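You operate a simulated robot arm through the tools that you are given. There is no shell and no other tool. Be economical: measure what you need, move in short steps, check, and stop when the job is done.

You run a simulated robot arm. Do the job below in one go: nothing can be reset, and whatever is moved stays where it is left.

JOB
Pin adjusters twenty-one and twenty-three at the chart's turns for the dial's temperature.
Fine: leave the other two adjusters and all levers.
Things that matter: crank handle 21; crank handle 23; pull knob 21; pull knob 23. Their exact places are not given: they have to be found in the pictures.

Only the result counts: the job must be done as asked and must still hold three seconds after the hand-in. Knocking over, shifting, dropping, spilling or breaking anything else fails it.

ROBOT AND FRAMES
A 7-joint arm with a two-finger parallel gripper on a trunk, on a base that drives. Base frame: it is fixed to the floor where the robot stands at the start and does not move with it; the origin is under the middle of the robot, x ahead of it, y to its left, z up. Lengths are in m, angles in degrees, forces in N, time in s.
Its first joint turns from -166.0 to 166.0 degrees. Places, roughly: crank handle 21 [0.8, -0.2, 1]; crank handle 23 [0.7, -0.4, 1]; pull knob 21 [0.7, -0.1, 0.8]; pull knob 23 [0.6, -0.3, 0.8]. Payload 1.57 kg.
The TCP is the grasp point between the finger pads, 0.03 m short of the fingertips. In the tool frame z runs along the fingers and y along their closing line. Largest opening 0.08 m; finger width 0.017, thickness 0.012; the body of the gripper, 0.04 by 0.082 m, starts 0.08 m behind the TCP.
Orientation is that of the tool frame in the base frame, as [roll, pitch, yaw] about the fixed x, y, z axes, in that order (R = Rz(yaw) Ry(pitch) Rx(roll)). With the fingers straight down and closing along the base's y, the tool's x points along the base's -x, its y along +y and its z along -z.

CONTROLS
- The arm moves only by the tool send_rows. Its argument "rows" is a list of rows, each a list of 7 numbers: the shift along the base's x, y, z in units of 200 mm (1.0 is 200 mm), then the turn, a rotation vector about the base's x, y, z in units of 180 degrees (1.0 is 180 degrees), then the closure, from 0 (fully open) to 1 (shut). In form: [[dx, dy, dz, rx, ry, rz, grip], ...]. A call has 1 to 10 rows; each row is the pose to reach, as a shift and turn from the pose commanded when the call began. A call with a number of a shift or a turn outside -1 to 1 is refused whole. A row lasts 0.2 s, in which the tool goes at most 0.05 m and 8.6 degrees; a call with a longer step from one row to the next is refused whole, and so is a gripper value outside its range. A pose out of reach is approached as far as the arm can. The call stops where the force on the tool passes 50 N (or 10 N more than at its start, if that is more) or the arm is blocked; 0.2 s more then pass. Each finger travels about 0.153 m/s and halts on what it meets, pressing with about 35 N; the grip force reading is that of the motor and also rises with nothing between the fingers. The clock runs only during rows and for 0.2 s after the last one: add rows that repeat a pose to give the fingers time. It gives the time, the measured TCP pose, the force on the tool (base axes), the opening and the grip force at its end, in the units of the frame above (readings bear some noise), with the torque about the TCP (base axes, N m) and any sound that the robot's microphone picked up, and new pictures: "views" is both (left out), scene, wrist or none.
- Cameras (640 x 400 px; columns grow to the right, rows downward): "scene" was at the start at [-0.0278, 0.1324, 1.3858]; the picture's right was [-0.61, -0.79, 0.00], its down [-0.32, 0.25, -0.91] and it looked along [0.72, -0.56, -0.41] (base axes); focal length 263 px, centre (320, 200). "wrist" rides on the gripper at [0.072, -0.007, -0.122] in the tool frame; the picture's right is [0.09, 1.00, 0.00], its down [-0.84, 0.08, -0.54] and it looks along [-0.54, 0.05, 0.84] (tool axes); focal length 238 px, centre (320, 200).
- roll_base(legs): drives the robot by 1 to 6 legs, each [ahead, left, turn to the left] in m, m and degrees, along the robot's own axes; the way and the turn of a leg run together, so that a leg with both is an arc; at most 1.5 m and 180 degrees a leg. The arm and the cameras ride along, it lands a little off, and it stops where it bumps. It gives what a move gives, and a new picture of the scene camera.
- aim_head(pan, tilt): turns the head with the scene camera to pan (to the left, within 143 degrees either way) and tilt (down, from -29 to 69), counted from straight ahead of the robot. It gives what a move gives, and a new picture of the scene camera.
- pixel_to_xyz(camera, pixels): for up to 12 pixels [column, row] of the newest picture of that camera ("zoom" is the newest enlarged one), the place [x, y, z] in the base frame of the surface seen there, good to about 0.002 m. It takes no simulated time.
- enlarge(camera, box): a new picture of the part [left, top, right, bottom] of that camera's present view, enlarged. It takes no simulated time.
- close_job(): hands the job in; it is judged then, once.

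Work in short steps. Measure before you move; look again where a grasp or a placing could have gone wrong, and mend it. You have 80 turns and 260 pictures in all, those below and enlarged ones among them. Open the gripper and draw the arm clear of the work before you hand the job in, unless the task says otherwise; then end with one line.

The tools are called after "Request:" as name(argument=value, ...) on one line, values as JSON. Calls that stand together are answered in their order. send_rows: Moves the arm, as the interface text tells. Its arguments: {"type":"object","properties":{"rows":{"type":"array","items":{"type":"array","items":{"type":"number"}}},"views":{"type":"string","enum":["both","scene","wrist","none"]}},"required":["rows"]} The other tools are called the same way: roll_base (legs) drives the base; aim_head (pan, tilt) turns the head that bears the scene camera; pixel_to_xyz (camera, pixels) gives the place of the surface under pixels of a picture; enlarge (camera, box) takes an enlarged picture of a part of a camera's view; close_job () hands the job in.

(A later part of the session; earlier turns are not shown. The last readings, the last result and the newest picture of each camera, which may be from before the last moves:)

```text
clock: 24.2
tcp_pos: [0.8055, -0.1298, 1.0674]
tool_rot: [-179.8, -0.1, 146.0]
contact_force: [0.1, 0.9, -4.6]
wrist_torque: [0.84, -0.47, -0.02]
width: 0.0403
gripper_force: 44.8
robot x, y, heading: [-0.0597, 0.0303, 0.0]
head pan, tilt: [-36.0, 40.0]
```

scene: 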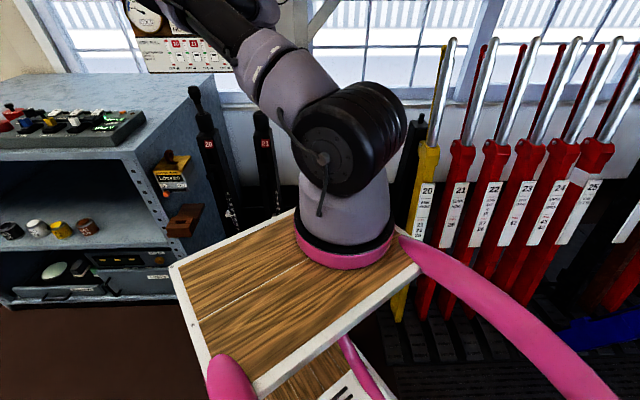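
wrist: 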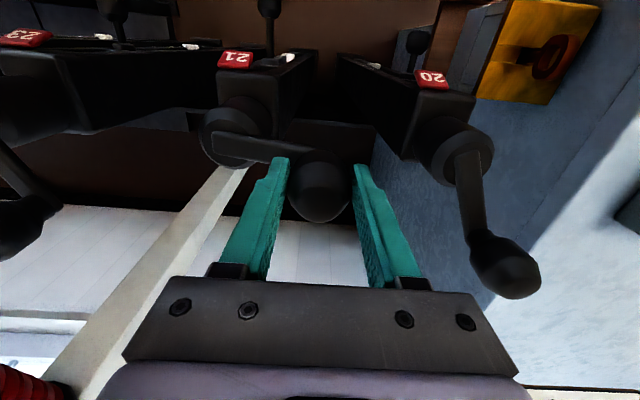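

Now clean at z 1.067. I continue counter-clockwise from 52° to 212°.

Request:
send_rows(rows=[[-0.1115, 0.059, 0, 0, 0, 0, 1], [-0.2365, 0.077, 0, 0, 0, 0, 1], [-0.36, 0.0505, 0, 0, 0, 0, 1], [-0.467, -0.0165, 0, 0, 0, 0, 1], [-0.545, -0.116, 0, 0, 0, 0, 1], [-0.584, -0.236, 0, 0, 0, 0, 1], [-0.5795, -0.362, 0, 0, 0, 0, 1], [-0.5325, -0.479, 0, 0, 0, 0, 1]], views="wrist")

```text
clock: 26.1
tcp_pos: [0.6977, -0.2277, 1.0674]
tool_rot: [-179.6, -0.1, 145.8]
contact_force: [-24.2, -13.7, -35.8]
wrist_torque: [0.69, -0.8, -0.13]
width: 0.0405
gripper_force: 45.3
robot x, y, heading: [-0.0619, 0.0283, 0.0]
head pan, tilt: [-36.0, 40.0]
```

wrist: 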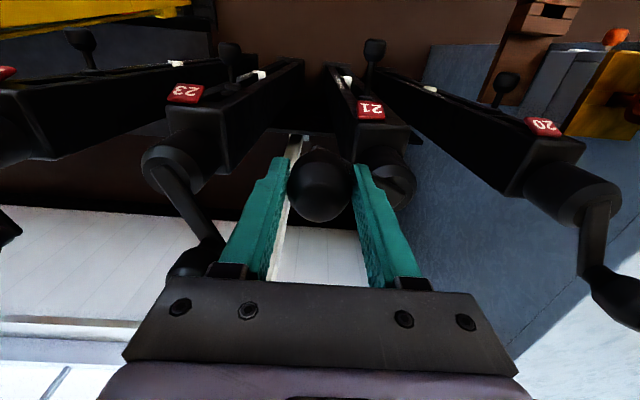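

Forces show strain (outward and downward); my circle centre is slightly off. I release, let it relax, and look.

Request:
send_rows(rows=[[0, 0, 0, 0, 0, 0, 0.3], [0, 0, 0, 0, 0, 0, 0.3]], views="wrist")

Request:
enlarge(camera="wrist", box=[220, 100, 460, 260])

```text
clock: 26.6
tcp_pos: [0.6982, -0.2259, 1.0688]
tool_rot: [-180.0, 0.0, 146.0]
contact_force: [-0.3, -0.9, 0.1]
wrist_torque: [-0.02, -0.01, 0.03]
width: 0.0557
gripper_force: 0.0
robot x, y, heading: [-0.0596, 0.0288, 0.1]
head pan, tilt: [-36.0, 40.0]
```

wrist: 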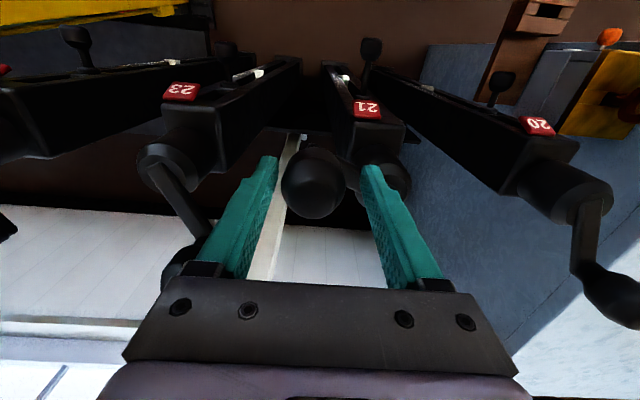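

```text
2.50 times, centred on (340, 180) of wrist
```

zoom: 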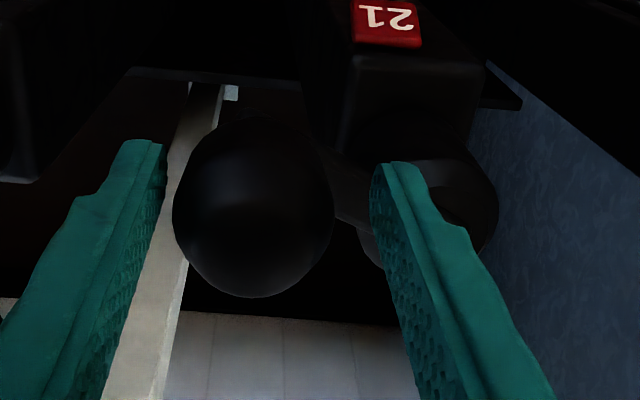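

The ball sits about 3 mm outward of the grip centre. Refitted circle: centre (0.7588, -0.1883), r 0.0748. I regrip centred and continue to about 294°.

Request:
send_rows(rows=[[-0.01, -0.0175, 0, 0, 0, 0, 0.3], [-0.01, -0.0175, 0, 0, 0, 0, 1], [-0.01, -0.0175, 0, 0, 0, 0, 1], [0.0795, -0.1115, 0, 0, 0, 0, 1], [0.196, -0.1695, 0, 0, 0, 0, 1], [0.325, -0.184, 0, 0, 0, 0, 1], [0.451, -0.153, 0, 0, 0, 0, 1]], views="wrist")

```text
clock: 28.2
tcp_pos: [0.79, -0.2589, 1.0686]
tool_rot: [180.0, 0.1, 146.0]
contact_force: [6.6, -18.3, 6.3]
wrist_torque: [-0.74, -1.07, -0.02]
width: 0.0398
gripper_force: 44.8
robot x, y, heading: [-0.0604, 0.0315, -0.2]
head pan, tilt: [-36.0, 40.0]
```

wrist: 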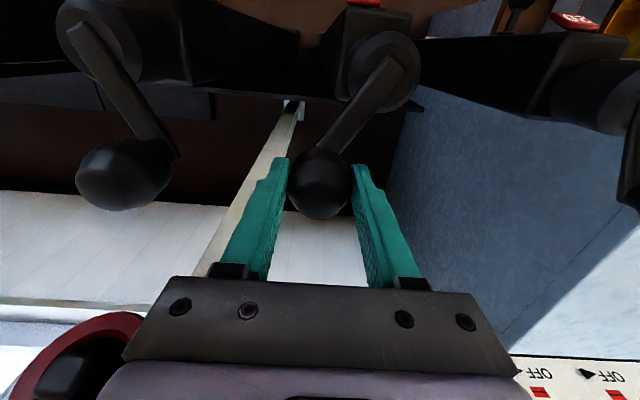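

Force is moderate (19 N outward); I finish the arc to the starting angle at 353°.

Request:
send_rows(rows=[[0.1125, 0.0675, 0, 0, 0, 0, 1], [0.1885, 0.1745, 0, 0, 0, 0, 1], [0.223, 0.299, 0, 0, 0, 0, 1], [0.223, 0.299, 0, 0, 0, 0, 1]], views="wrist")

Request:
pixel_to_xyz(camera="wrist", pixels=[[320, 190], [288, 45]])

Request:
enlarge(camera="scene", box=[190, 150, 290, 250])

```text
clock: 29.2
tcp_pos: [0.8364, -0.1949, 1.068]
tool_rot: [180.0, 0.0, 146.1]
contact_force: [37.2, -3.6, 18.8]
wrist_torque: [0.28, -0.04, 0.08]
width: 0.0397
gripper_force: 45.2
robot x, y, heading: [-0.0602, 0.0287, 0.3]
head pan, tilt: [-36.0, 40.0]
```

wrist: 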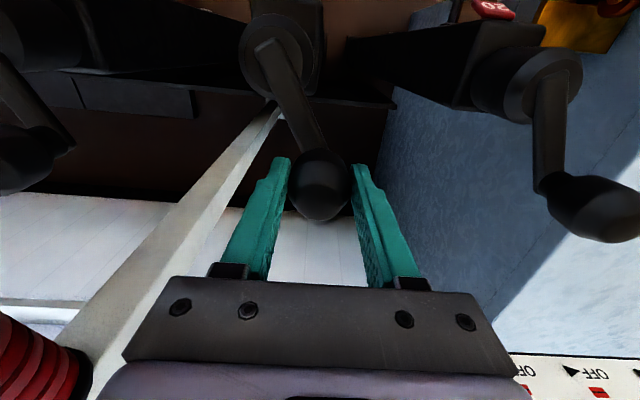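

```text
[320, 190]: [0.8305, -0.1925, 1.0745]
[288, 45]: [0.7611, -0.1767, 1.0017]
```

```text
4.00 times, centred on (240, 200) of scene
```

zoom: 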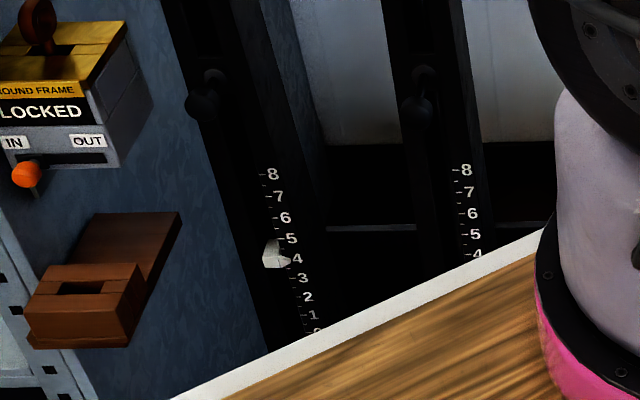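

Pointer 21 went down below the deck's edge of view. I release and rise to the earlier vantage to compare crank angle and pointer.

Request:
send_rows(rows=[[0, 0, 0, 0, 0, 0, 0], [0, 0, 0, 0, 0, 0, 0], [0, 0, 0.2, 0, 0, 0, 0], [0, 0, 0.4, 0, 0, 0, 0], [-0.1, 0.08, 0.6, 0, 0, 0, 0], [-0.265, 0.2, 0.68, 0, 0, 0, 0], [-0.265, 0.2, 0.68, 0, 0, 0, 0]], views="wrist")

Request:
enlarge(camera="wrist", box=[160, 0, 480, 260])

```text
clock: 30.9
tcp_pos: [0.7834, -0.1541, 1.2015]
tool_rot: [-179.9, -0.1, 146.0]
contact_force: [-0.3, 0.0, 0.1]
wrist_torque: [0.03, 0.0, -0.03]
width: 0.0799
gripper_force: 0.0
robot x, y, heading: [-0.063, 0.0288, -0.0]
head pan, tilt: [-36.0, 40.0]
```

wrist: 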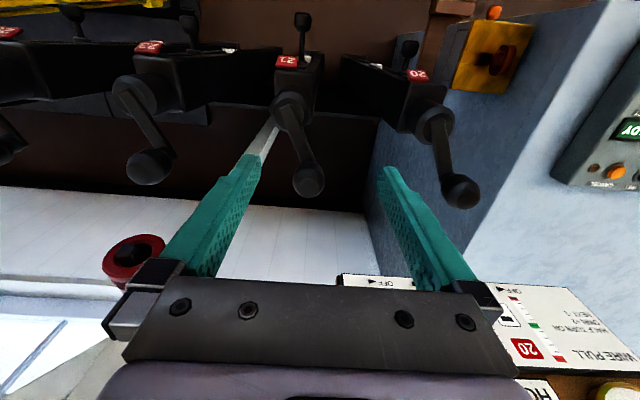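

```text
1.54 times, centred on (320, 130) of wrist
```

zoom: 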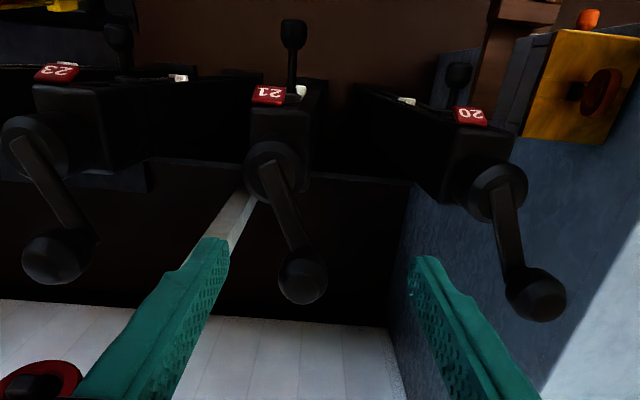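

Request:
pixel_to_xyz(camera="zoom", pixels=[[302, 258], [302, 298], [280, 278], [325, 278], [302, 278], [271, 147], [273, 200], [301, 91], [536, 298], [536, 275]])

```text
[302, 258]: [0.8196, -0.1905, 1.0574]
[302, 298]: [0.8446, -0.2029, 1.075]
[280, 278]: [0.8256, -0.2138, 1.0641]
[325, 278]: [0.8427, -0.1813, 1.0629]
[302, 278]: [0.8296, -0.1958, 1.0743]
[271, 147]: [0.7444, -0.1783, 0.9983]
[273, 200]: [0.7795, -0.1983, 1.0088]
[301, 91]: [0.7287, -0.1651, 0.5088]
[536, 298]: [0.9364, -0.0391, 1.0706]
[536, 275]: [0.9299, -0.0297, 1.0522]
```

Crank 21's ball is back at the same angle and its pointer fell from z 0.5376 to 0.5088, one division: reading 2. Now I back the base off and retrace to in front of knob 21.

Request:
roll_base(legs=[[-0.06, 0.04, 0]])

Request:
send_rows(rows=[[-0.11, 0.05, 0, 0, 0, 0, 0], [-0.26, 0.1, 0, -0.024, -0.0355, 0, 0], [-0.41, 0.15, -0.08, -0.048, -0.071, 0, 0], [-0.56, 0.2, -0.2, -0.072, -0.1066, 0, 0], [-0.66, 0.25, -0.36, -0.096, -0.1422, 0, 0], [-0.71, 0.25, -0.56, -0.12, -0.1777, 0, 0], [-0.71, 0.25, -0.78, -0.14, -0.2073, 0, 0], [-0.71, 0.25, -1.0, -0.14, -0.2073, 0, 0]], views="wrist")

```text
clock: 31.9
tcp_pos: [0.7217, -0.1139, 1.2015]
tool_rot: [-179.9, 0.0, 146.1]
contact_force: [0.9, -0.2, 0.3]
wrist_torque: [-0.02, -0.02, -0.03]
width: 0.08
gripper_force: 0.1
robot x, y, heading: [-0.1194, 0.0711, 0.2]
head pan, tilt: [-36.0, 40.0]
```

scene: 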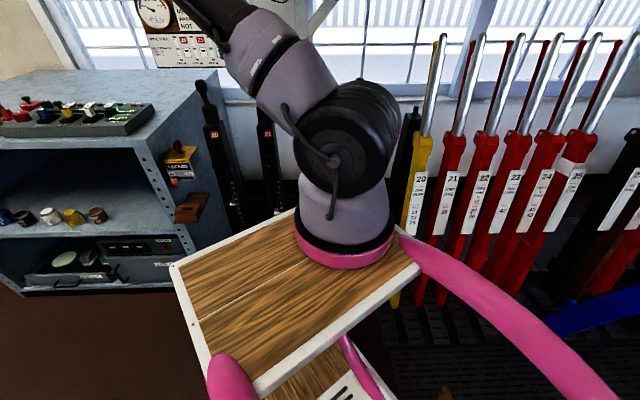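

```text
clock: 33.7
tcp_pos: [0.5791, -0.0643, 1.0015]
tool_rot: [-179.8, 45.1, 146.0]
contact_force: [0.1, 0.5, -0.2]
wrist_torque: [-0.01, 0.0, 0.0]
width: 0.0798
gripper_force: 0.0
robot x, y, heading: [-0.1194, 0.0696, -0.1]
head pan, tilt: [-36.0, 40.0]
```

wrist: 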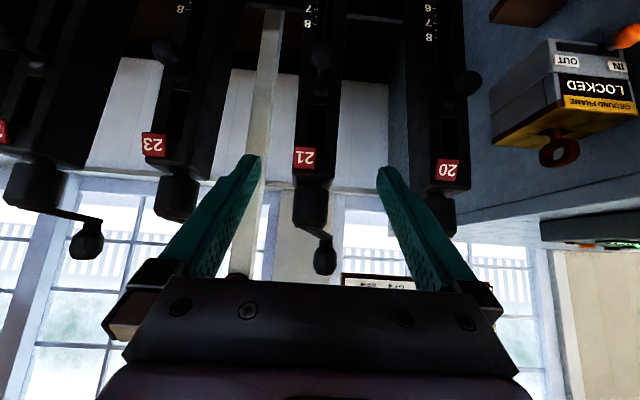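

I descend to knob height and look at the pointers.

Request:
send_rows(rows=[[0, 0, -0.2, 0, 0, 0, 0], [0, 0, -0.4, 0, 0, 0, 0], [0, 0, -0.6, 0, 0, 0, 0], [0, 0, -0.8, 0, 0, 0, 0], [0, 0, -0.99, 0, 0, 0, 0], [0, 0, -0.99, 0, 0, 0, 0]], views="wrist")

Request:
enlarge(camera="wrist", box=[100, 0, 480, 240])

```text
clock: 35.1
tcp_pos: [0.5827, -0.063, 0.8135]
tool_rot: [180.0, 44.5, 146.1]
contact_force: [0.3, -0.6, 0.5]
wrist_torque: [-0.04, -0.01, 0.0]
width: 0.0799
gripper_force: 0.1
out of reach, approached as far as the arm can: row 5, 6
robot x, y, heading: [-0.1198, 0.0711, 0.1]
head pan, tilt: [-36.0, 40.0]
```

wrist: 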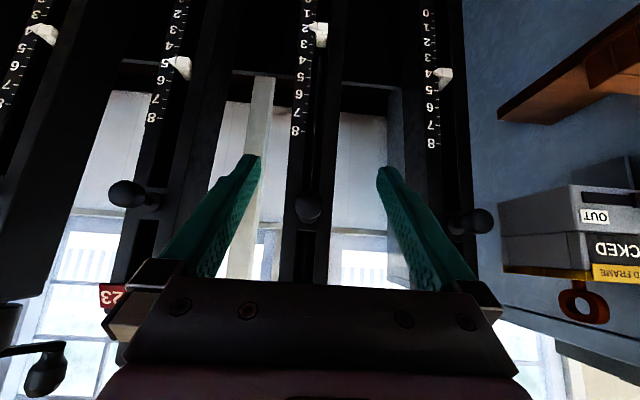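

```text
1.67 times, centred on (290, 120) of wrist
```

zoom: 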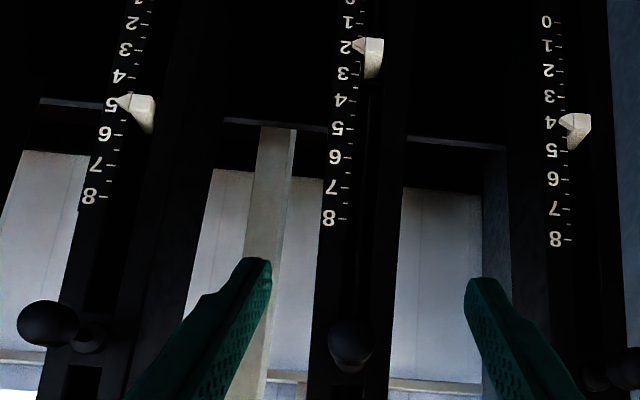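

Pointer 21 is exactly at 2. I measure both knobs before re-gripping knob 21.

Request:
pixel_to_xyz(camera="zoom", pixels=[[349, 340], [340, 325], [352, 365], [50, 322], [32, 325], [70, 322], [88, 335]])

Request:
send_rows(rows=[[0.1, -0.067, 0, 0, 0, 0, 0], [0.2, -0.134, 0, 0, 0, 0, 0], [0.3, -0.201, 0, 0, 0, 0, 0], [0.4, -0.268, 0, 0, 0, 0, 0], [0.4, -0.268, 0, 0, 0, 0, 0]], views="wrist")

```text
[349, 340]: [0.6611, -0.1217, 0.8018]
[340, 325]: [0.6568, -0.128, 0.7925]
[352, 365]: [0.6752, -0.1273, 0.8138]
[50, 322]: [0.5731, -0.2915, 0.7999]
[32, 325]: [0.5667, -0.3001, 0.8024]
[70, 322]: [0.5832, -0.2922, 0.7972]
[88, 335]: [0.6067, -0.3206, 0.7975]
```

```text
clock: 36.3
tcp_pos: [0.6633, -0.1182, 0.8137]
tool_rot: [-179.8, 45.0, 146.0]
contact_force: [0.6, 0.4, -0.5]
wrist_torque: [-0.03, 0.0, 0.0]
width: 0.0802
gripper_force: 0.1
robot x, y, heading: [-0.1215, 0.0709, -0.0]
head pan, tilt: [-36.0, 40.0]
```

wrist: 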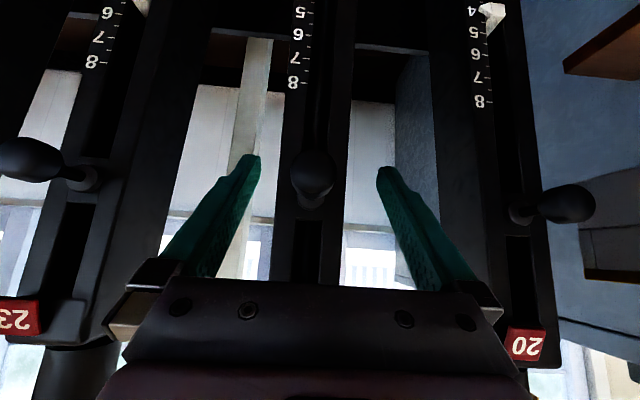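

The knob's ball centre is about (0.673, -0.130, 0.803). I shift onto it and close.

Request:
send_rows(rows=[[0.045, -0.055, -0.052, 0, 0, 0, 0], [0.045, -0.055, -0.052, 0, 0, 0, 1], [0.045, -0.055, -0.052, 0, 0, 0, 1], [0.045, -0.055, -0.052, 0, 0, 0, 1]], views="wrist")

```text
clock: 37.3
tcp_pos: [0.6726, -0.1294, 0.8042]
tool_rot: [-179.8, 45.0, 146.1]
contact_force: [-2.3, -3.3, 0.2]
wrist_torque: [-0.11, 0.01, 0.39]
width: 0.0294
gripper_force: 39.0
robot x, y, heading: [-0.1222, 0.073, -0.2]
head pan, tilt: [-36.0, 40.0]
```

wrist: 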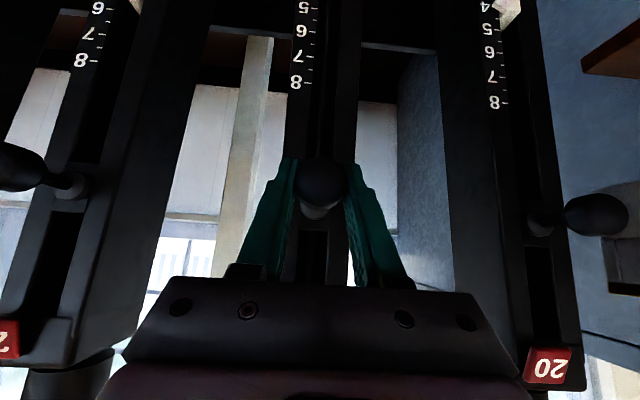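

Gripped (29.4 mm). I push inward along (0.83, -0.56) in 5 mm steps toward the original seat.

Request:
send_rows(rows=[[0.0208, -0.014, 0, 0, 0, 0, 1], [0.0416, -0.028, 0, 0, 0, 0, 1], [0.0624, -0.042, 0, 0, 0, 0, 1], [0.0832, -0.056, 0, 0, 0, 0, 1], [0.1, -0.0675, 0, 0, 0, 0, 1]], views="wrist")

```text
clock: 38.5
tcp_pos: [0.6891, -0.1419, 0.8053]
tool_rot: [-179.9, 44.9, 146.0]
contact_force: [-12.2, -0.1, 8.5]
wrist_torque: [-0.1, -0.11, 0.35]
width: 0.029
gripper_force: 38.7
robot x, y, heading: [-0.1195, 0.0687, 0.1]
head pan, tilt: [-36.0, 40.0]
```

wrist: 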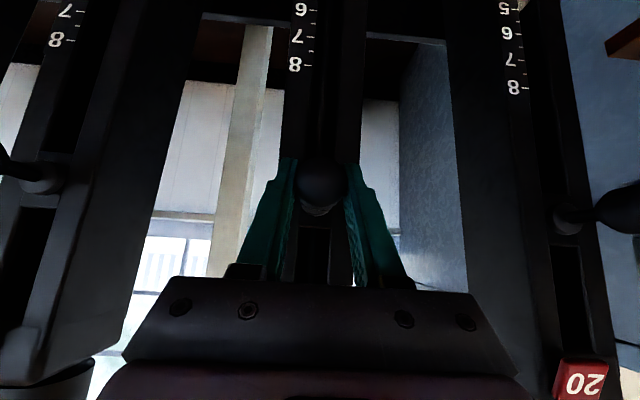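

It is at the original seat with rising force. I press 4 mm more to be sure, then release.

Request:
send_rows(rows=[[0.0166, -0.0112, 0, 0, 0, 0, 1], [0.0166, -0.0112, 0, 0, 0, 0, 1]], views="none")

Request:
send_rows(rows=[[-0.016, 0.0108, 0, 0, 0, 0, 1], [-0.016, 0.0108, 0, 0, 0, 0, 0], [-0.016, 0.0108, 0, 0, 0, 0, 0], [-0.17, 0.11, 0, 0, 0, 0, 0], [-0.34, 0.23, 0, 0, 0, 0, 0], [-0.45, 0.3, 0, 0, 0, 0, 0], [-0.45, 0.3, 0, 0, 0, 0, 0]], views="wrist")

Request:
enlarge(camera="wrist", box=[100, 0, 480, 240])

```text
clock: 39.1
tcp_pos: [0.6929, -0.1428, 0.8029]
tool_rot: [-179.8, 44.9, 146.1]
contact_force: [-31.5, 12.1, 6.8]
wrist_torque: [0.07, 0.18, 0.24]
width: 0.0294
gripper_force: 39.2
robot x, y, heading: [-0.1208, 0.0688, 0.1]
head pan, tilt: [-36.0, 40.0]
```

```text
clock: 40.7
tcp_pos: [0.6067, -0.0841, 0.8065]
tool_rot: [-179.9, 44.7, 146.1]
contact_force: [0.3, 0.7, 0.3]
wrist_torque: [0.0, 0.01, -0.01]
width: 0.0801
gripper_force: 0.1
robot x, y, heading: [-0.122, 0.0736, 0.4]
head pan, tilt: [-36.0, 40.0]
```

wrist: 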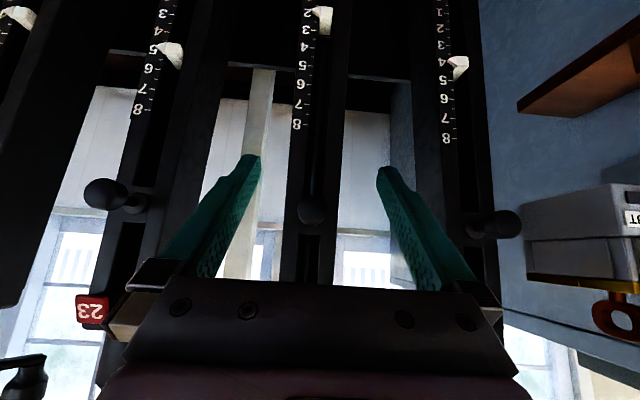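

```text
1.67 times, centred on (290, 120) of wrist
```

zoom: 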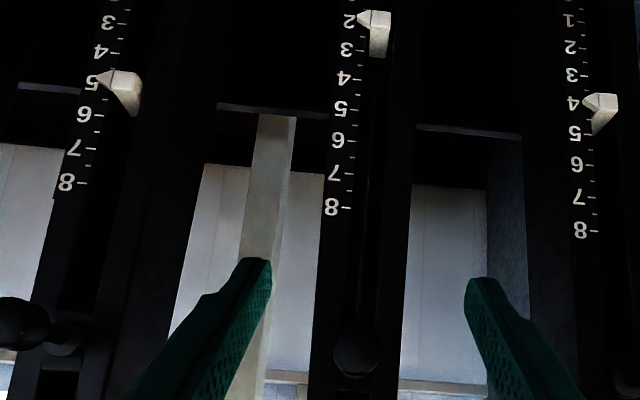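

I check knob 21's seat and measure knob 23.

Request:
pixel_to_xyz(camera="zoom", pixels=[[355, 348], [355, 358], [18, 322], [35, 322], [5, 322], [18, 340], [18, 305], [62, 338]])

```text
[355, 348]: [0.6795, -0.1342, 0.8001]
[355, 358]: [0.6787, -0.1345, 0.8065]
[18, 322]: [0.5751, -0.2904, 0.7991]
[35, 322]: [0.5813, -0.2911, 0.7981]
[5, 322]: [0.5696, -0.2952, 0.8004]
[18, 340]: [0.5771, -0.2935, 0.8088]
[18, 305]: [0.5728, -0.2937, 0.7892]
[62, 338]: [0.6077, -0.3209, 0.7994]
```

Knob 21 is seated as at the start, with its pointer on 2. I roll the base back 6 cm for room, then shift sideways to in front of knob 23.

Request:
roll_base(legs=[[-0.06, 0, 0]])

Request:
send_rows(rows=[[-0.06, -0.2, 0, 0, 0, 0, 0], [-0.12, -0.4, 0, 0, 0, 0, 0], [-0.19, -0.61, -0.01, 0, 0, 0, 0], [-0.27, -0.83, -0.0175, 0, 0, 0, 0], [-0.27, -0.83, -0.0175, 0, 0, 0, 0]], views="wrist")

```text
clock: 41.6
tcp_pos: [0.5466, -0.0838, 0.8064]
tool_rot: [-179.9, 44.7, 146.0]
contact_force: [0.5, 0.1, 0.2]
wrist_torque: [-0.01, 0.01, 0.02]
width: 0.0801
gripper_force: 0.1
robot x, y, heading: [-0.1788, 0.0697, 0.0]
head pan, tilt: [-36.0, 40.0]
```

scene: 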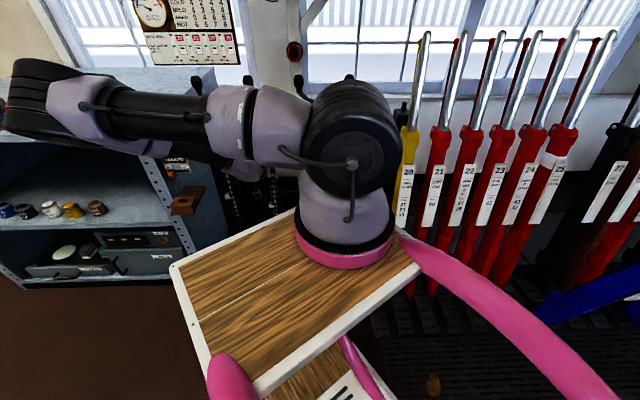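

```text
clock: 42.9
tcp_pos: [0.4937, -0.2504, 0.8032]
tool_rot: [-179.9, 44.7, 146.0]
contact_force: [0.2, -0.8, 0.3]
wrist_torque: [0.02, -0.02, 0.05]
width: 0.0802
gripper_force: 0.1
robot x, y, heading: [-0.1828, 0.0709, 0.0]
head pan, tilt: [-36.0, 40.0]
```

wrist: 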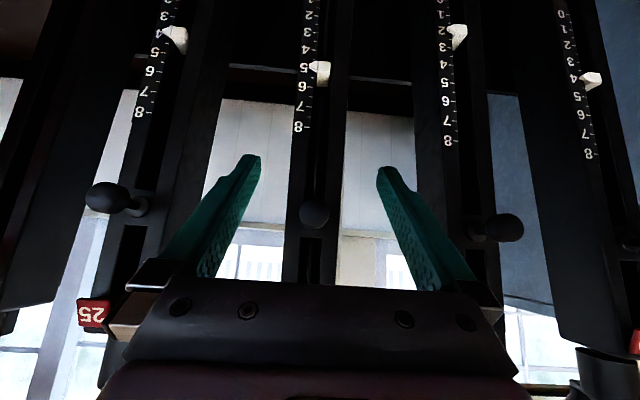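

Knob 23 is straight ahead at (315,213). I advance 10 cm along the normal and close.

Request:
send_rows(rows=[[0.1, -0.068, 0, 0, 0, 0, 0], [0.2, -0.136, 0, 0, 0, 0, 0], [0.3, -0.203, 0, 0, 0, 0, 0], [0.411, -0.278, 0, 0, 0, 0, 0], [0.411, -0.278, 0, 0, 0, 0, 0], [0.411, -0.278, 0, 0, 0, 0, 1], [0.411, -0.278, 0, 0, 0, 0, 1], [0.411, -0.278, 0, 0, 0, 0, 1]], views="wrist")

```text
clock: 44.6
tcp_pos: [0.5736, -0.3052, 0.8033]
tool_rot: [-180.0, 44.7, 146.0]
contact_force: [2.5, 2.2, 0.9]
wrist_torque: [0.02, 0.01, 0.48]
width: 0.029
gripper_force: 38.3
robot x, y, heading: [-0.1823, 0.0713, -0.1]
head pan, tilt: [-36.0, 40.0]
```

wrist: 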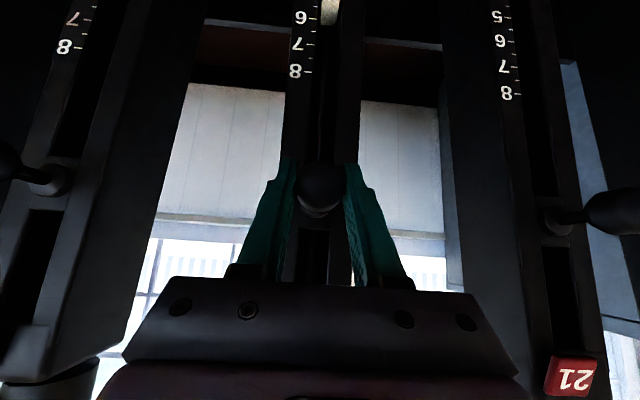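

Gripped (29 mm). I pull 3 cm outward in 5 mm steps.

Request:
send_rows(rows=[[-0.0208, 0.014, 0, 0, 0, 0, 1], [-0.0416, 0.028, 0, 0, 0, 0, 1], [-0.0624, 0.042, 0, 0, 0, 0, 1], [-0.0832, 0.056, 0, 0, 0, 0, 1], [-0.104, 0.07, 0, 0, 0, 0, 1], [-0.125, 0.084, 0, 0, 0, 0, 1]], views="none")

Request:
send_rows(rows=[[0.006, -0.004, 0, 0, 0, 0, 1], [0.006, -0.004, 0, 0, 0, 0, 0], [0.006, -0.004, 0, 0, 0, 0, 0], [-0.15, 0.1, 0, 0, 0, 0, 0], [-0.3, 0.2, 0, 0, 0, 0, 0], [-0.3, 0.2, 0, 0, 0, 0, 0]], views="wrist")

```text
clock: 46.0
tcp_pos: [0.5516, -0.2906, 0.8035]
tool_rot: [180.0, 45.0, 145.9]
contact_force: [29.1, -17.9, 5.1]
wrist_torque: [-0.12, -0.18, 0.37]
width: 0.0291
gripper_force: 38.9
robot x, y, heading: [-0.1787, 0.0688, 0.1]
head pan, tilt: [-36.0, 40.0]
```

```text
clock: 47.5
tcp_pos: [0.4884, -0.2486, 0.8033]
tool_rot: [-180.0, 44.7, 145.9]
contact_force: [-0.5, -0.1, 0.6]
wrist_torque: [0.03, 0.0, 0.01]
width: 0.08
gripper_force: 0.0
robot x, y, heading: [-0.1789, 0.0666, -0.1]
head pan, tilt: [-36.0, 40.0]
```

wrist: 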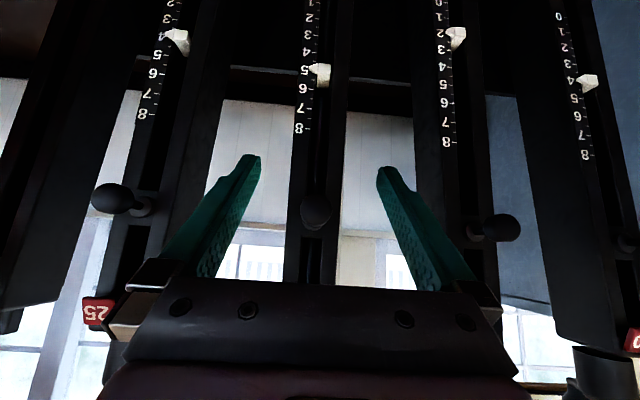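

Knob 23 is latched out. I rise along the same path as before and untilt over crank 23.

Request:
pixel_to_xyz(camera="wrist", pixels=[[315, 208]])

Request:
send_rows(rows=[[-0.02, 0.013, 0.2, 0, 0, 0, 0], [-0.02, 0.013, 0.4, 0, 0, 0, 0], [-0.02, 0.013, 0.6, 0, 0, 0, 0], [-0.02, 0.013, 0.8, 0, 0, 0, 0], [-0.02, 0.013, 1.0, 0, 0, 0, 0]], views="none")

Request:
send_rows(rows=[[0, 0, 0.22, 0, 0, 0, 0], [0, 0, 0.44, 0.02, 0.0296, 0, 0], [0.05, 0, 0.64, 0.044, 0.0651, 0, 0], [0.15, -0.05, 0.8, 0.068, 0.1007, 0, 0], [0.3, -0.1, 0.92, 0.092, 0.1362, 0, 0], [0.45, -0.15, 1.0, 0.116, 0.1718, 0, 0], [0.6, -0.2, 1.0, 0.14, 0.2073, 0, 0], [0.71, -0.25, 1.0, 0.14, 0.2073, 0, 0], [0.71, -0.25, 1.0, 0.14, 0.2073, 0, 0]], views="wrist")

```text
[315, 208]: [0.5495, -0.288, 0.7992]
```

```text
clock: 48.6
tcp_pos: [0.4875, -0.2461, 1.0009]
tool_rot: [-180.0, 44.6, 146.0]
contact_force: [1.0, 0.1, 0.3]
wrist_torque: [0.0, 0.04, -0.02]
width: 0.0799
gripper_force: 0.0
robot x, y, heading: [-0.184, 0.068, 0.2]
head pan, tilt: [-36.0, 40.0]
```

```text
clock: 50.6
tcp_pos: [0.6065, -0.2864, 1.2038]
tool_rot: [-180.0, -0.4, 146.1]
contact_force: [0.3, -0.1, 0.7]
wrist_torque: [-0.01, -0.01, 0.02]
width: 0.08
gripper_force: 0.1
out of reach, approached as far as the arm can: row 8, 9
robot x, y, heading: [-0.1822, 0.0695, -0.0]
head pan, tilt: [-36.0, 40.0]
```

wrist: 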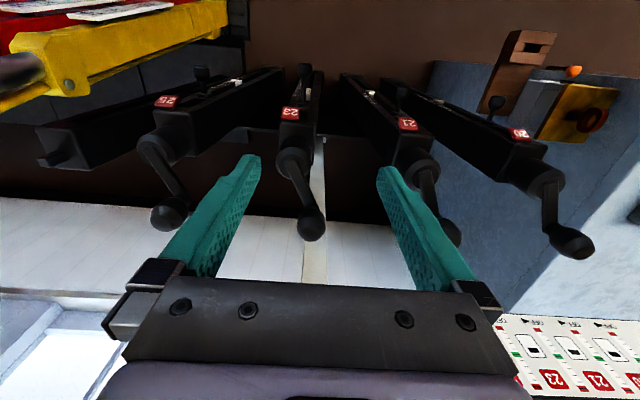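

I roll the base forward so the whole crank 23 circle is in reach.

Request:
roll_base(legs=[[0.08, -0.04, 0]])

Request:
enlarge(camera="wrist", box=[160, 0, 480, 260])

```text
clock: 51.8
tcp_pos: [0.6856, -0.3259, 1.2019]
tool_rot: [-180.0, -0.5, 146.1]
contact_force: [-0.4, -0.1, 0.3]
wrist_torque: [-0.04, 0.0, -0.02]
width: 0.0801
gripper_force: 0.0
robot x, y, heading: [-0.1012, 0.0311, -0.1]
head pan, tilt: [-36.0, 40.0]
```

scene: 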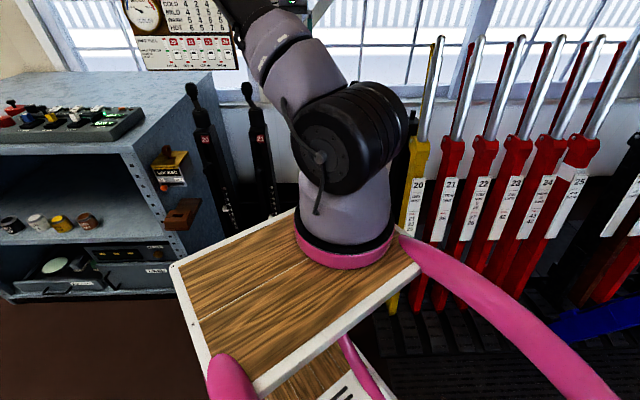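

```text
1.54 times, centred on (320, 130) of wrist
```

zoom: 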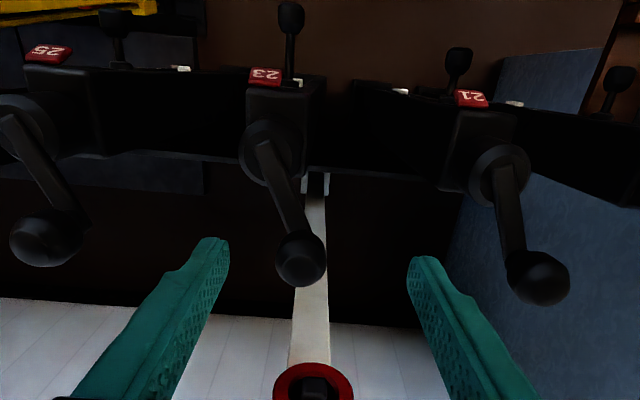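

There's a red round thing at (315,385) in the zoom near crank 23. I measure it, the ball and the hub.

Request:
pixel_to_xyz(camera="zoom", pixels=[[300, 240], [300, 282], [277, 258], [323, 258], [300, 260], [268, 122], [270, 178], [300, 85], [315, 370], [315, 390], [310, 300]])

Request:
pixel_to_xyz(camera="scene", pixels=[[245, 85], [247, 95]])

Request:
enlarge(camera="wrist", box=[250, 120, 390, 290])

```text
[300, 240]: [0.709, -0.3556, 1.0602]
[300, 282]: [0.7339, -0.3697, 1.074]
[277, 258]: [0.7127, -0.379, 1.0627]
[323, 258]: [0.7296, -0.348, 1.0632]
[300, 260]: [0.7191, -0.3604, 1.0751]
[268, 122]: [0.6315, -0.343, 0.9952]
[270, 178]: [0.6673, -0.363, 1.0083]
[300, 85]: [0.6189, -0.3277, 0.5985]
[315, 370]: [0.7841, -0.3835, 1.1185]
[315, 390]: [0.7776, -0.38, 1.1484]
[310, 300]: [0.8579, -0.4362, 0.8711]
```

```text
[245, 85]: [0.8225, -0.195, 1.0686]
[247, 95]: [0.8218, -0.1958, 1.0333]
```

```text
2.35 times, centred on (320, 205) of wrist
```

zoom: 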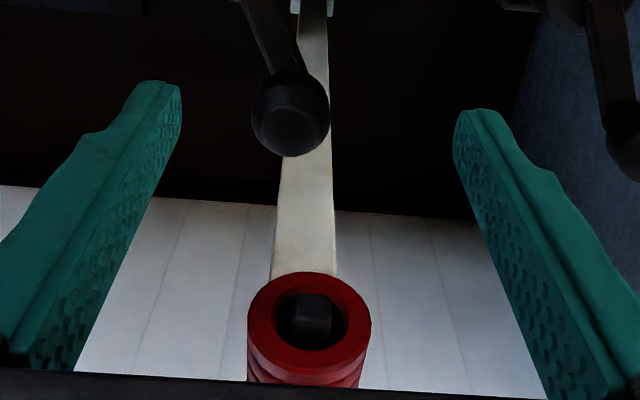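

The red item's front is at about (0.778, -0.38, 1.13); the gripper body stays roughly 3 cm clear of it on the crank circle. Ball 23 is at (0.722, -0.3625); I descend to z 1.067 and close.

Request:
send_rows(rows=[[0.09, -0.09, 0, 0, 0, 0, 0], [0.182, -0.183, -0.1, 0, 0, 0, 0], [0.182, -0.183, -0.3, 0, 0, 0, 0], [0.182, -0.183, -0.5, 0, 0, 0, 0], [0.182, -0.183, -0.675, 0, 0, 0, 0], [0.182, -0.183, -0.675, 0, 0, 0, 0], [0.182, -0.183, -0.675, 0, 0, 0, 1], [0.182, -0.183, -0.675, 0, 0, 0, 1]], views="wrist")

```text
clock: 53.5
tcp_pos: [0.712, -0.3306, 1.0709]
tool_rot: [-180.0, -0.3, 146.0]
contact_force: [0.4, 0.3, -0.4]
wrist_torque: [0.01, 0.0, -0.01]
width: 0.0
gripper_force: 20.6
out of reach, approached as far as the arm can: row 1, 2, 3, 4, 5, 6, 7, 8
robot x, y, heading: [-0.0999, 0.0331, -0.0]
head pan, tilt: [-36.0, 40.0]
```

wrist: 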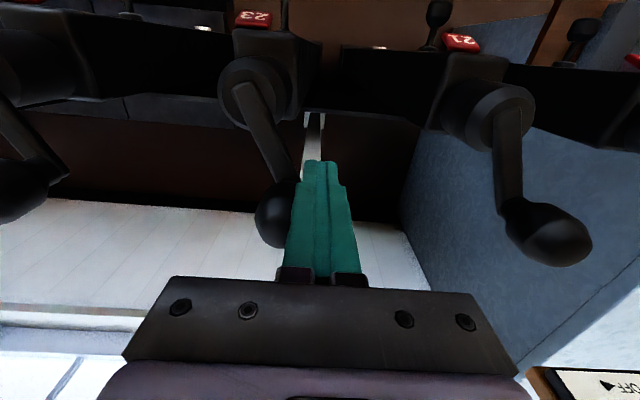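

Out of reach on this side (arm joint limits); the fingers closed beside the ball without touching it. I rise, open, and check the space on the robot's right.

Request:
send_rows(rows=[[0, 0, 0.2, 0, 0, 0, 1], [0, 0, 0.4, 0, 0, 0, 1], [0, 0, 0.6, 0, 0, 0, 0], [0, 0, 0.65, 0, 0, 0, 0]], views="none")

Request:
pixel_to_xyz(camera="scene", pixels=[[395, 305], [420, 180], [415, 300], [520, 240], [600, 180], [490, 300], [600, 300], [450, 270], [560, 365], [450, 380], [400, 340], [620, 250]])

Request:
aim_head(pan=-80, tilt=50)

```text
clock: 54.5
tcp_pos: [0.7277, -0.3106, 1.1743]
tool_rot: [-179.9, -0.2, 146.0]
contact_force: [-0.1, 0.6, -0.1]
wrist_torque: [0.02, -0.01, -0.02]
width: 0.0799
gripper_force: 0.0
out of reach, approached as far as the arm can: row 1, 2, 3, 4
robot x, y, heading: [-0.1027, 0.0283, -0.1]
head pan, tilt: [-36.0, 40.0]
```

```text
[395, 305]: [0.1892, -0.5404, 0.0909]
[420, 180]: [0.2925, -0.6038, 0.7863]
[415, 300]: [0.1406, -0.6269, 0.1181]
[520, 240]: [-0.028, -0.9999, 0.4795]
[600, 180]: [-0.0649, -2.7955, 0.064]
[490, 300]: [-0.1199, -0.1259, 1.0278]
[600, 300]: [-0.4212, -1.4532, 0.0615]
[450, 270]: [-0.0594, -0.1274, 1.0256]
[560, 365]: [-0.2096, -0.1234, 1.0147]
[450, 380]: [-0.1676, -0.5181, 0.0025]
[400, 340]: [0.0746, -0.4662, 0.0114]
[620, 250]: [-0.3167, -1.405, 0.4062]
```

```text
clock: 55.7
tcp_pos: [0.7261, -0.3112, 1.1755]
tool_rot: [-180.0, -0.3, 146.0]
contact_force: [0.5, -1.0, 0.1]
wrist_torque: [-0.02, 0.01, -0.05]
width: 0.0799
gripper_force: 0.1
robot x, y, heading: [-0.1043, 0.0326, 0.1]
head pan, tilt: [-80.0, 50.0]
```

scene: 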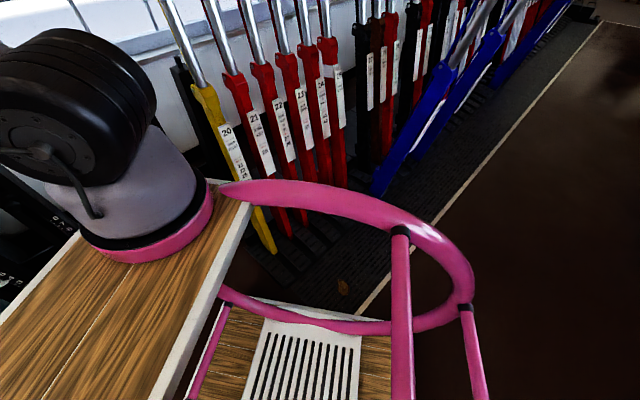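

The robot's right side has over 10 cm of clearance to the levers and tread. I raise and retract the arm first, then roll right and back so crank 23 is in the same relative place as crank 21 was.

Request:
send_rows(rows=[[-0.2, 0.05, 0.1, 0, 0, 0, 0], [-0.4, 0.1, 0.2, 0, 0, 0, 0], [-0.6, 0.15, 0.3, 0, 0, 0, 0]], views="none")

Request:
roll_base(legs=[[-0.06, 0, 0], [0, -0.14, 0]])

Request:
enlarge(camera="wrist", box=[0, 0, 640, 400])

```text
clock: 56.5
tcp_pos: [0.6087, -0.2801, 1.2311]
tool_rot: [-180.0, -0.6, 146.0]
contact_force: [1.7, -0.3, -0.9]
wrist_torque: [0.01, 0.1, -0.01]
width: 0.08
gripper_force: 0.0
robot x, y, heading: [-0.0985, 0.0312, -0.2]
head pan, tilt: [-80.0, 50.0]
```

```text
clock: 58.5
tcp_pos: [0.5486, -0.4134, 1.2331]
tool_rot: [179.9, -0.4, 146.1]
contact_force: [0.5, 0.8, 0.7]
wrist_torque: [-0.02, 0.03, 0.0]
width: 0.0801
gripper_force: 0.1
robot x, y, heading: [-0.1615, -0.1028, 0.5]
head pan, tilt: [-80.0, 50.0]
stopped in leg 2: the robot was blocked; the commanded pose is now the measured one
```

scene: 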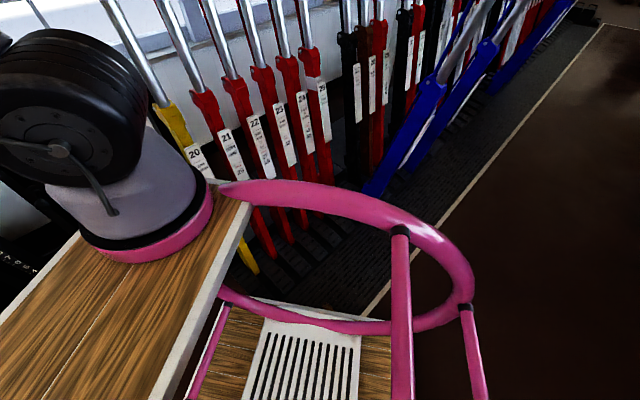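

```text
1.00 times, centred on (320, 200) of wrist (not enlarged: the box is as wide or as high as the picture)
```

zoom: 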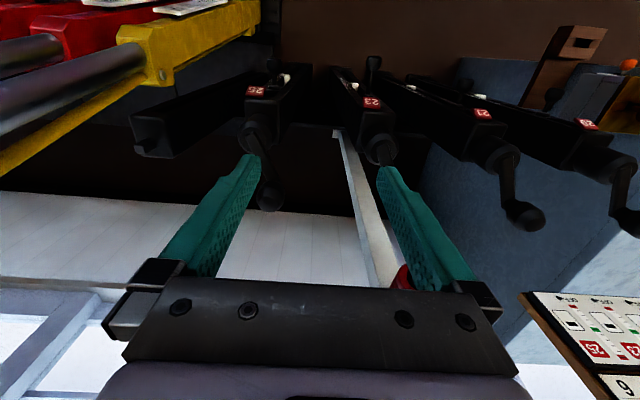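

The base touched something at the end (likely the tread edge); I back off 2 cm and verify the levers in view are unchanged.

Request:
roll_base(legs=[[0, 0.025, 0]])

Request:
pixel_to_xyz(camera="wrist", pixels=[[160, 30], [259, 127], [268, 195], [382, 148]])

Request:
aim_head(pan=-37, tilt=30)

```text
clock: 59.4
tcp_pos: [0.5486, -0.3885, 1.2329]
tool_rot: [-180.0, -0.4, 146.0]
contact_force: [0.0, 0.1, -0.3]
wrist_torque: [-0.03, 0.0, -0.02]
width: 0.0799
gripper_force: 0.1
robot x, y, heading: [-0.1635, -0.0766, 0.2]
head pan, tilt: [-80.0, 50.0]
```

scene: 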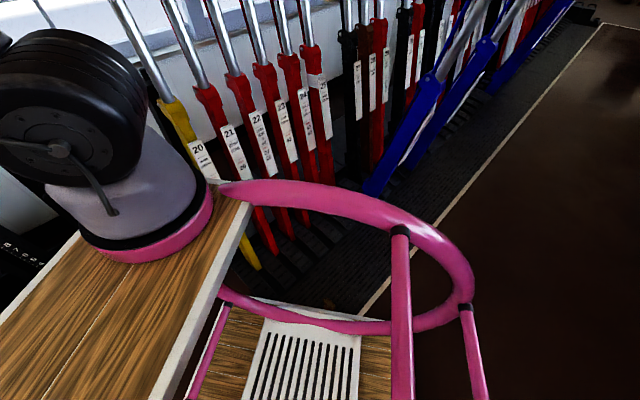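

```text
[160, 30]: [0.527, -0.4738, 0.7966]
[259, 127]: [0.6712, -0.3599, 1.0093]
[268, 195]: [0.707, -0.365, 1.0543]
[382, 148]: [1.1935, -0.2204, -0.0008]
```

```text
clock: 60.5
tcp_pos: [0.5493, -0.389, 1.2328]
tool_rot: [-180.0, -0.4, 146.1]
contact_force: [-0.3, -0.2, -0.3]
wrist_torque: [0.01, -0.03, 0.02]
width: 0.0801
gripper_force: 0.0
robot x, y, heading: [-0.1597, -0.0781, 0.2]
head pan, tilt: [-37.0, 30.0]
```

scene: 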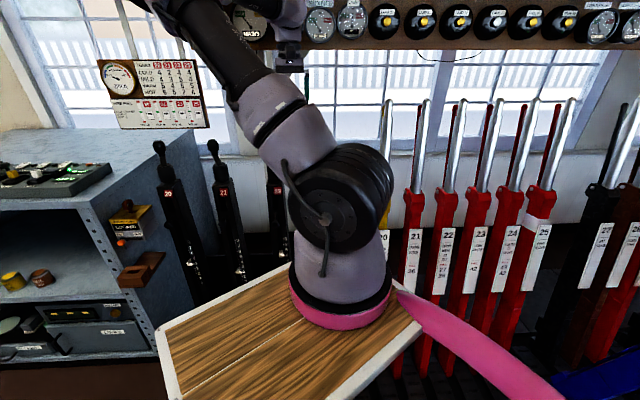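

I move above ball 23 (0.722, -0.3625) and check.

Request:
send_rows(rows=[[0.2, 0.03, 0, 0, 0, 0, 0], [0.4, 0.06, 0, 0, 0, 0, 0], [0.6, 0.09, 0, 0, 0, 0, 0], [0.8, 0.12, -0.1, 0, 0, 0, 0], [0.865, 0.13, -0.17, 0, 0, 0, 0], [0.865, 0.13, -0.17, 0, 0, 0, 0]], views="wrist")

```text
clock: 62.0
tcp_pos: [0.6943, -0.3645, 1.2207]
tool_rot: [179.3, 1.0, 144.5]
contact_force: [0.3, -0.2, -1.1]
wrist_torque: [0.0, -0.02, -0.01]
width: 0.0801
gripper_force: 0.0
robot x, y, heading: [-0.1703, -0.0762, 0.1]
head pan, tilt: [-37.0, 30.0]
stopped in row 6: the arm was blocked; the commanded pose is now the measured one
```

wrist: 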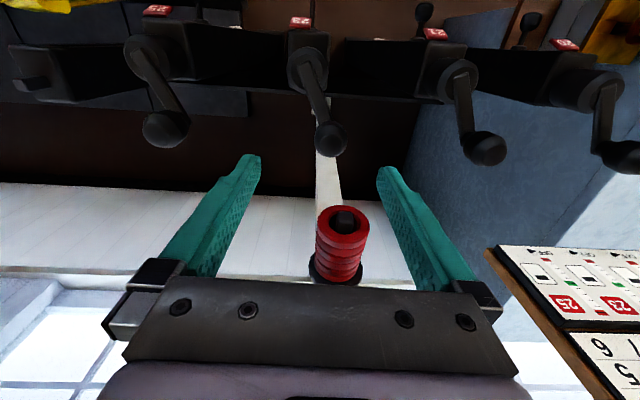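

The arm was blocked with no tool force, so an upper link met something, probably the instrument shelf. I back off right away and look.

Request:
enlarge(camera="scene", box=[120, 0, 440, 200])

Request:
send_rows(rows=[[-0.1, 0, 0, 0, 0, 0, 0], [-0.25, 0, 0, 0, 0, 0, 0], [-0.4, 0, 0, 0, 0, 0, 0]], views="none")

Request:
aim_head(pan=-37, tilt=0)

```text
2.00 times, centred on (280, 100) of scene
```

zoom: 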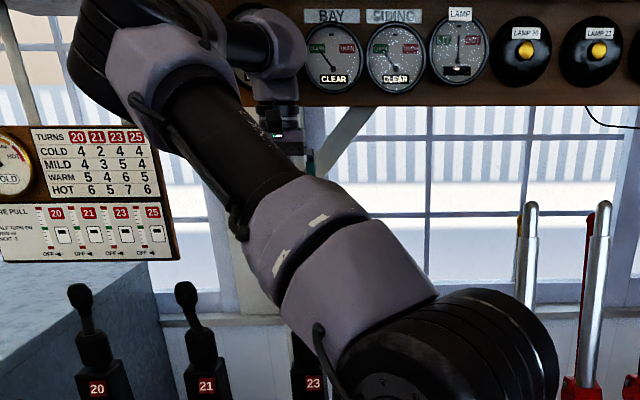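

```text
clock: 62.9
tcp_pos: [0.6301, -0.3717, 1.204]
tool_rot: [179.7, 0.0, 144.8]
contact_force: [0.6, 1.0, 0.3]
wrist_torque: [0.0, 0.03, 0.0]
width: 0.0799
gripper_force: 0.1
robot x, y, heading: [-0.1641, -0.0796, 0.3]
head pan, tilt: [-37.0, 30.0]
```

```text
clock: 63.8
tcp_pos: [0.6307, -0.3713, 1.2059]
tool_rot: [179.6, 0.1, 144.9]
contact_force: [-0.1, -0.1, 0.5]
wrist_torque: [0.02, -0.02, -0.03]
width: 0.0801
gripper_force: 0.1
robot x, y, heading: [-0.1636, -0.0808, -0.1]
head pan, tilt: [-37.0, 0.0]
```

scene: 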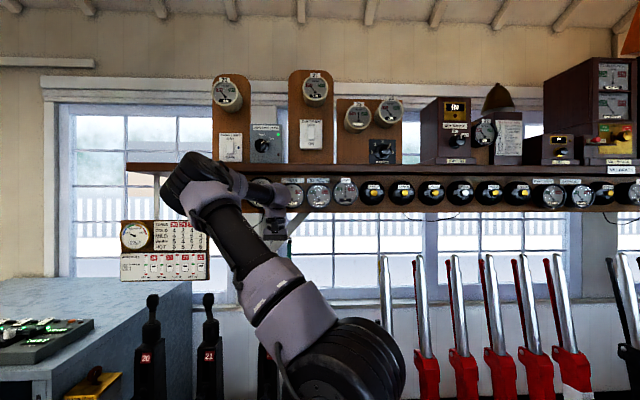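

The shelf with gauges is what the wrist met. I measure its near edge.

Request:
pixel_to_xyz(camera="scene", pixels=[[318, 194], [345, 194], [330, 168], [330, 209], [150, 168], [403, 192], [291, 187], [300, 218], [180, 165], [270, 215]])

```text
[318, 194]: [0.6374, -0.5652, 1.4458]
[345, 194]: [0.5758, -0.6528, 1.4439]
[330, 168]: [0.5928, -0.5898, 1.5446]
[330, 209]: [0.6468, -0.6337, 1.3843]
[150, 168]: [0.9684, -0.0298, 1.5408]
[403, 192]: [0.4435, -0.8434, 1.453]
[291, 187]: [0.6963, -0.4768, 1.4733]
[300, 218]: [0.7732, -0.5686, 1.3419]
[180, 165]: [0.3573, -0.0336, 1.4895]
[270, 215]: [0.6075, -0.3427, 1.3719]
```

The shelf front lies at 0.82 m along the normal and z above 1.38. I stay lower and tilt the tool 20° so the wrist keeps back, approaching ball 23 at low height.

Request:
send_rows(rows=[[0, 0.03, -0.05, -0.0207, -0.0307, 0, 0], [0.05, 0.06, -0.15, -0.0415, -0.0615, 0, 0], [0.12, 0.1, -0.25, -0.0622, -0.0922, 0, 0], [0.2, 0.13, -0.35, -0.0622, -0.0922, 0, 0], [0.245, 0.155, -0.43, -0.0622, -0.0922, 0, 0], [0.245, 0.155, -0.43, -0.0622, -0.0922, 0, 0]], views="both")

```text
clock: 65.2
tcp_pos: [0.6788, -0.3394, 1.1204]
tool_rot: [179.3, 20.1, 144.8]
contact_force: [0.2, 0.0, 0.3]
wrist_torque: [-0.02, 0.01, -0.02]
width: 0.08
gripper_force: 0.1
robot x, y, heading: [-0.1631, -0.0833, -0.1]
head pan, tilt: [-37.0, 0.0]
```

scene: 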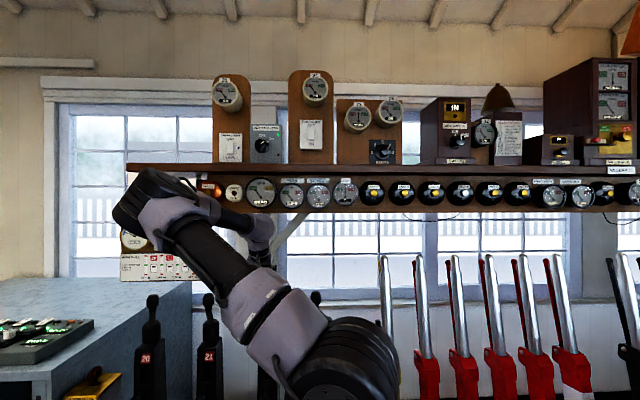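
wrist: 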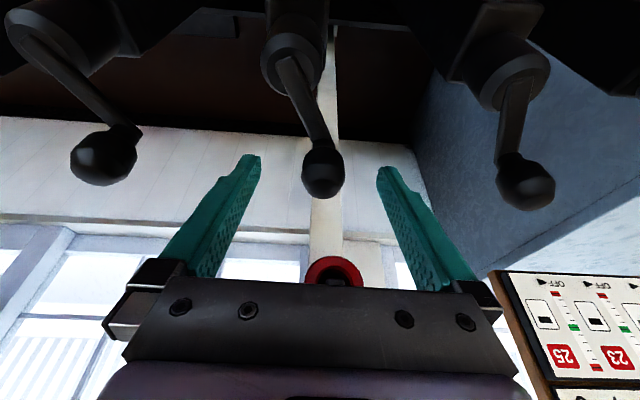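

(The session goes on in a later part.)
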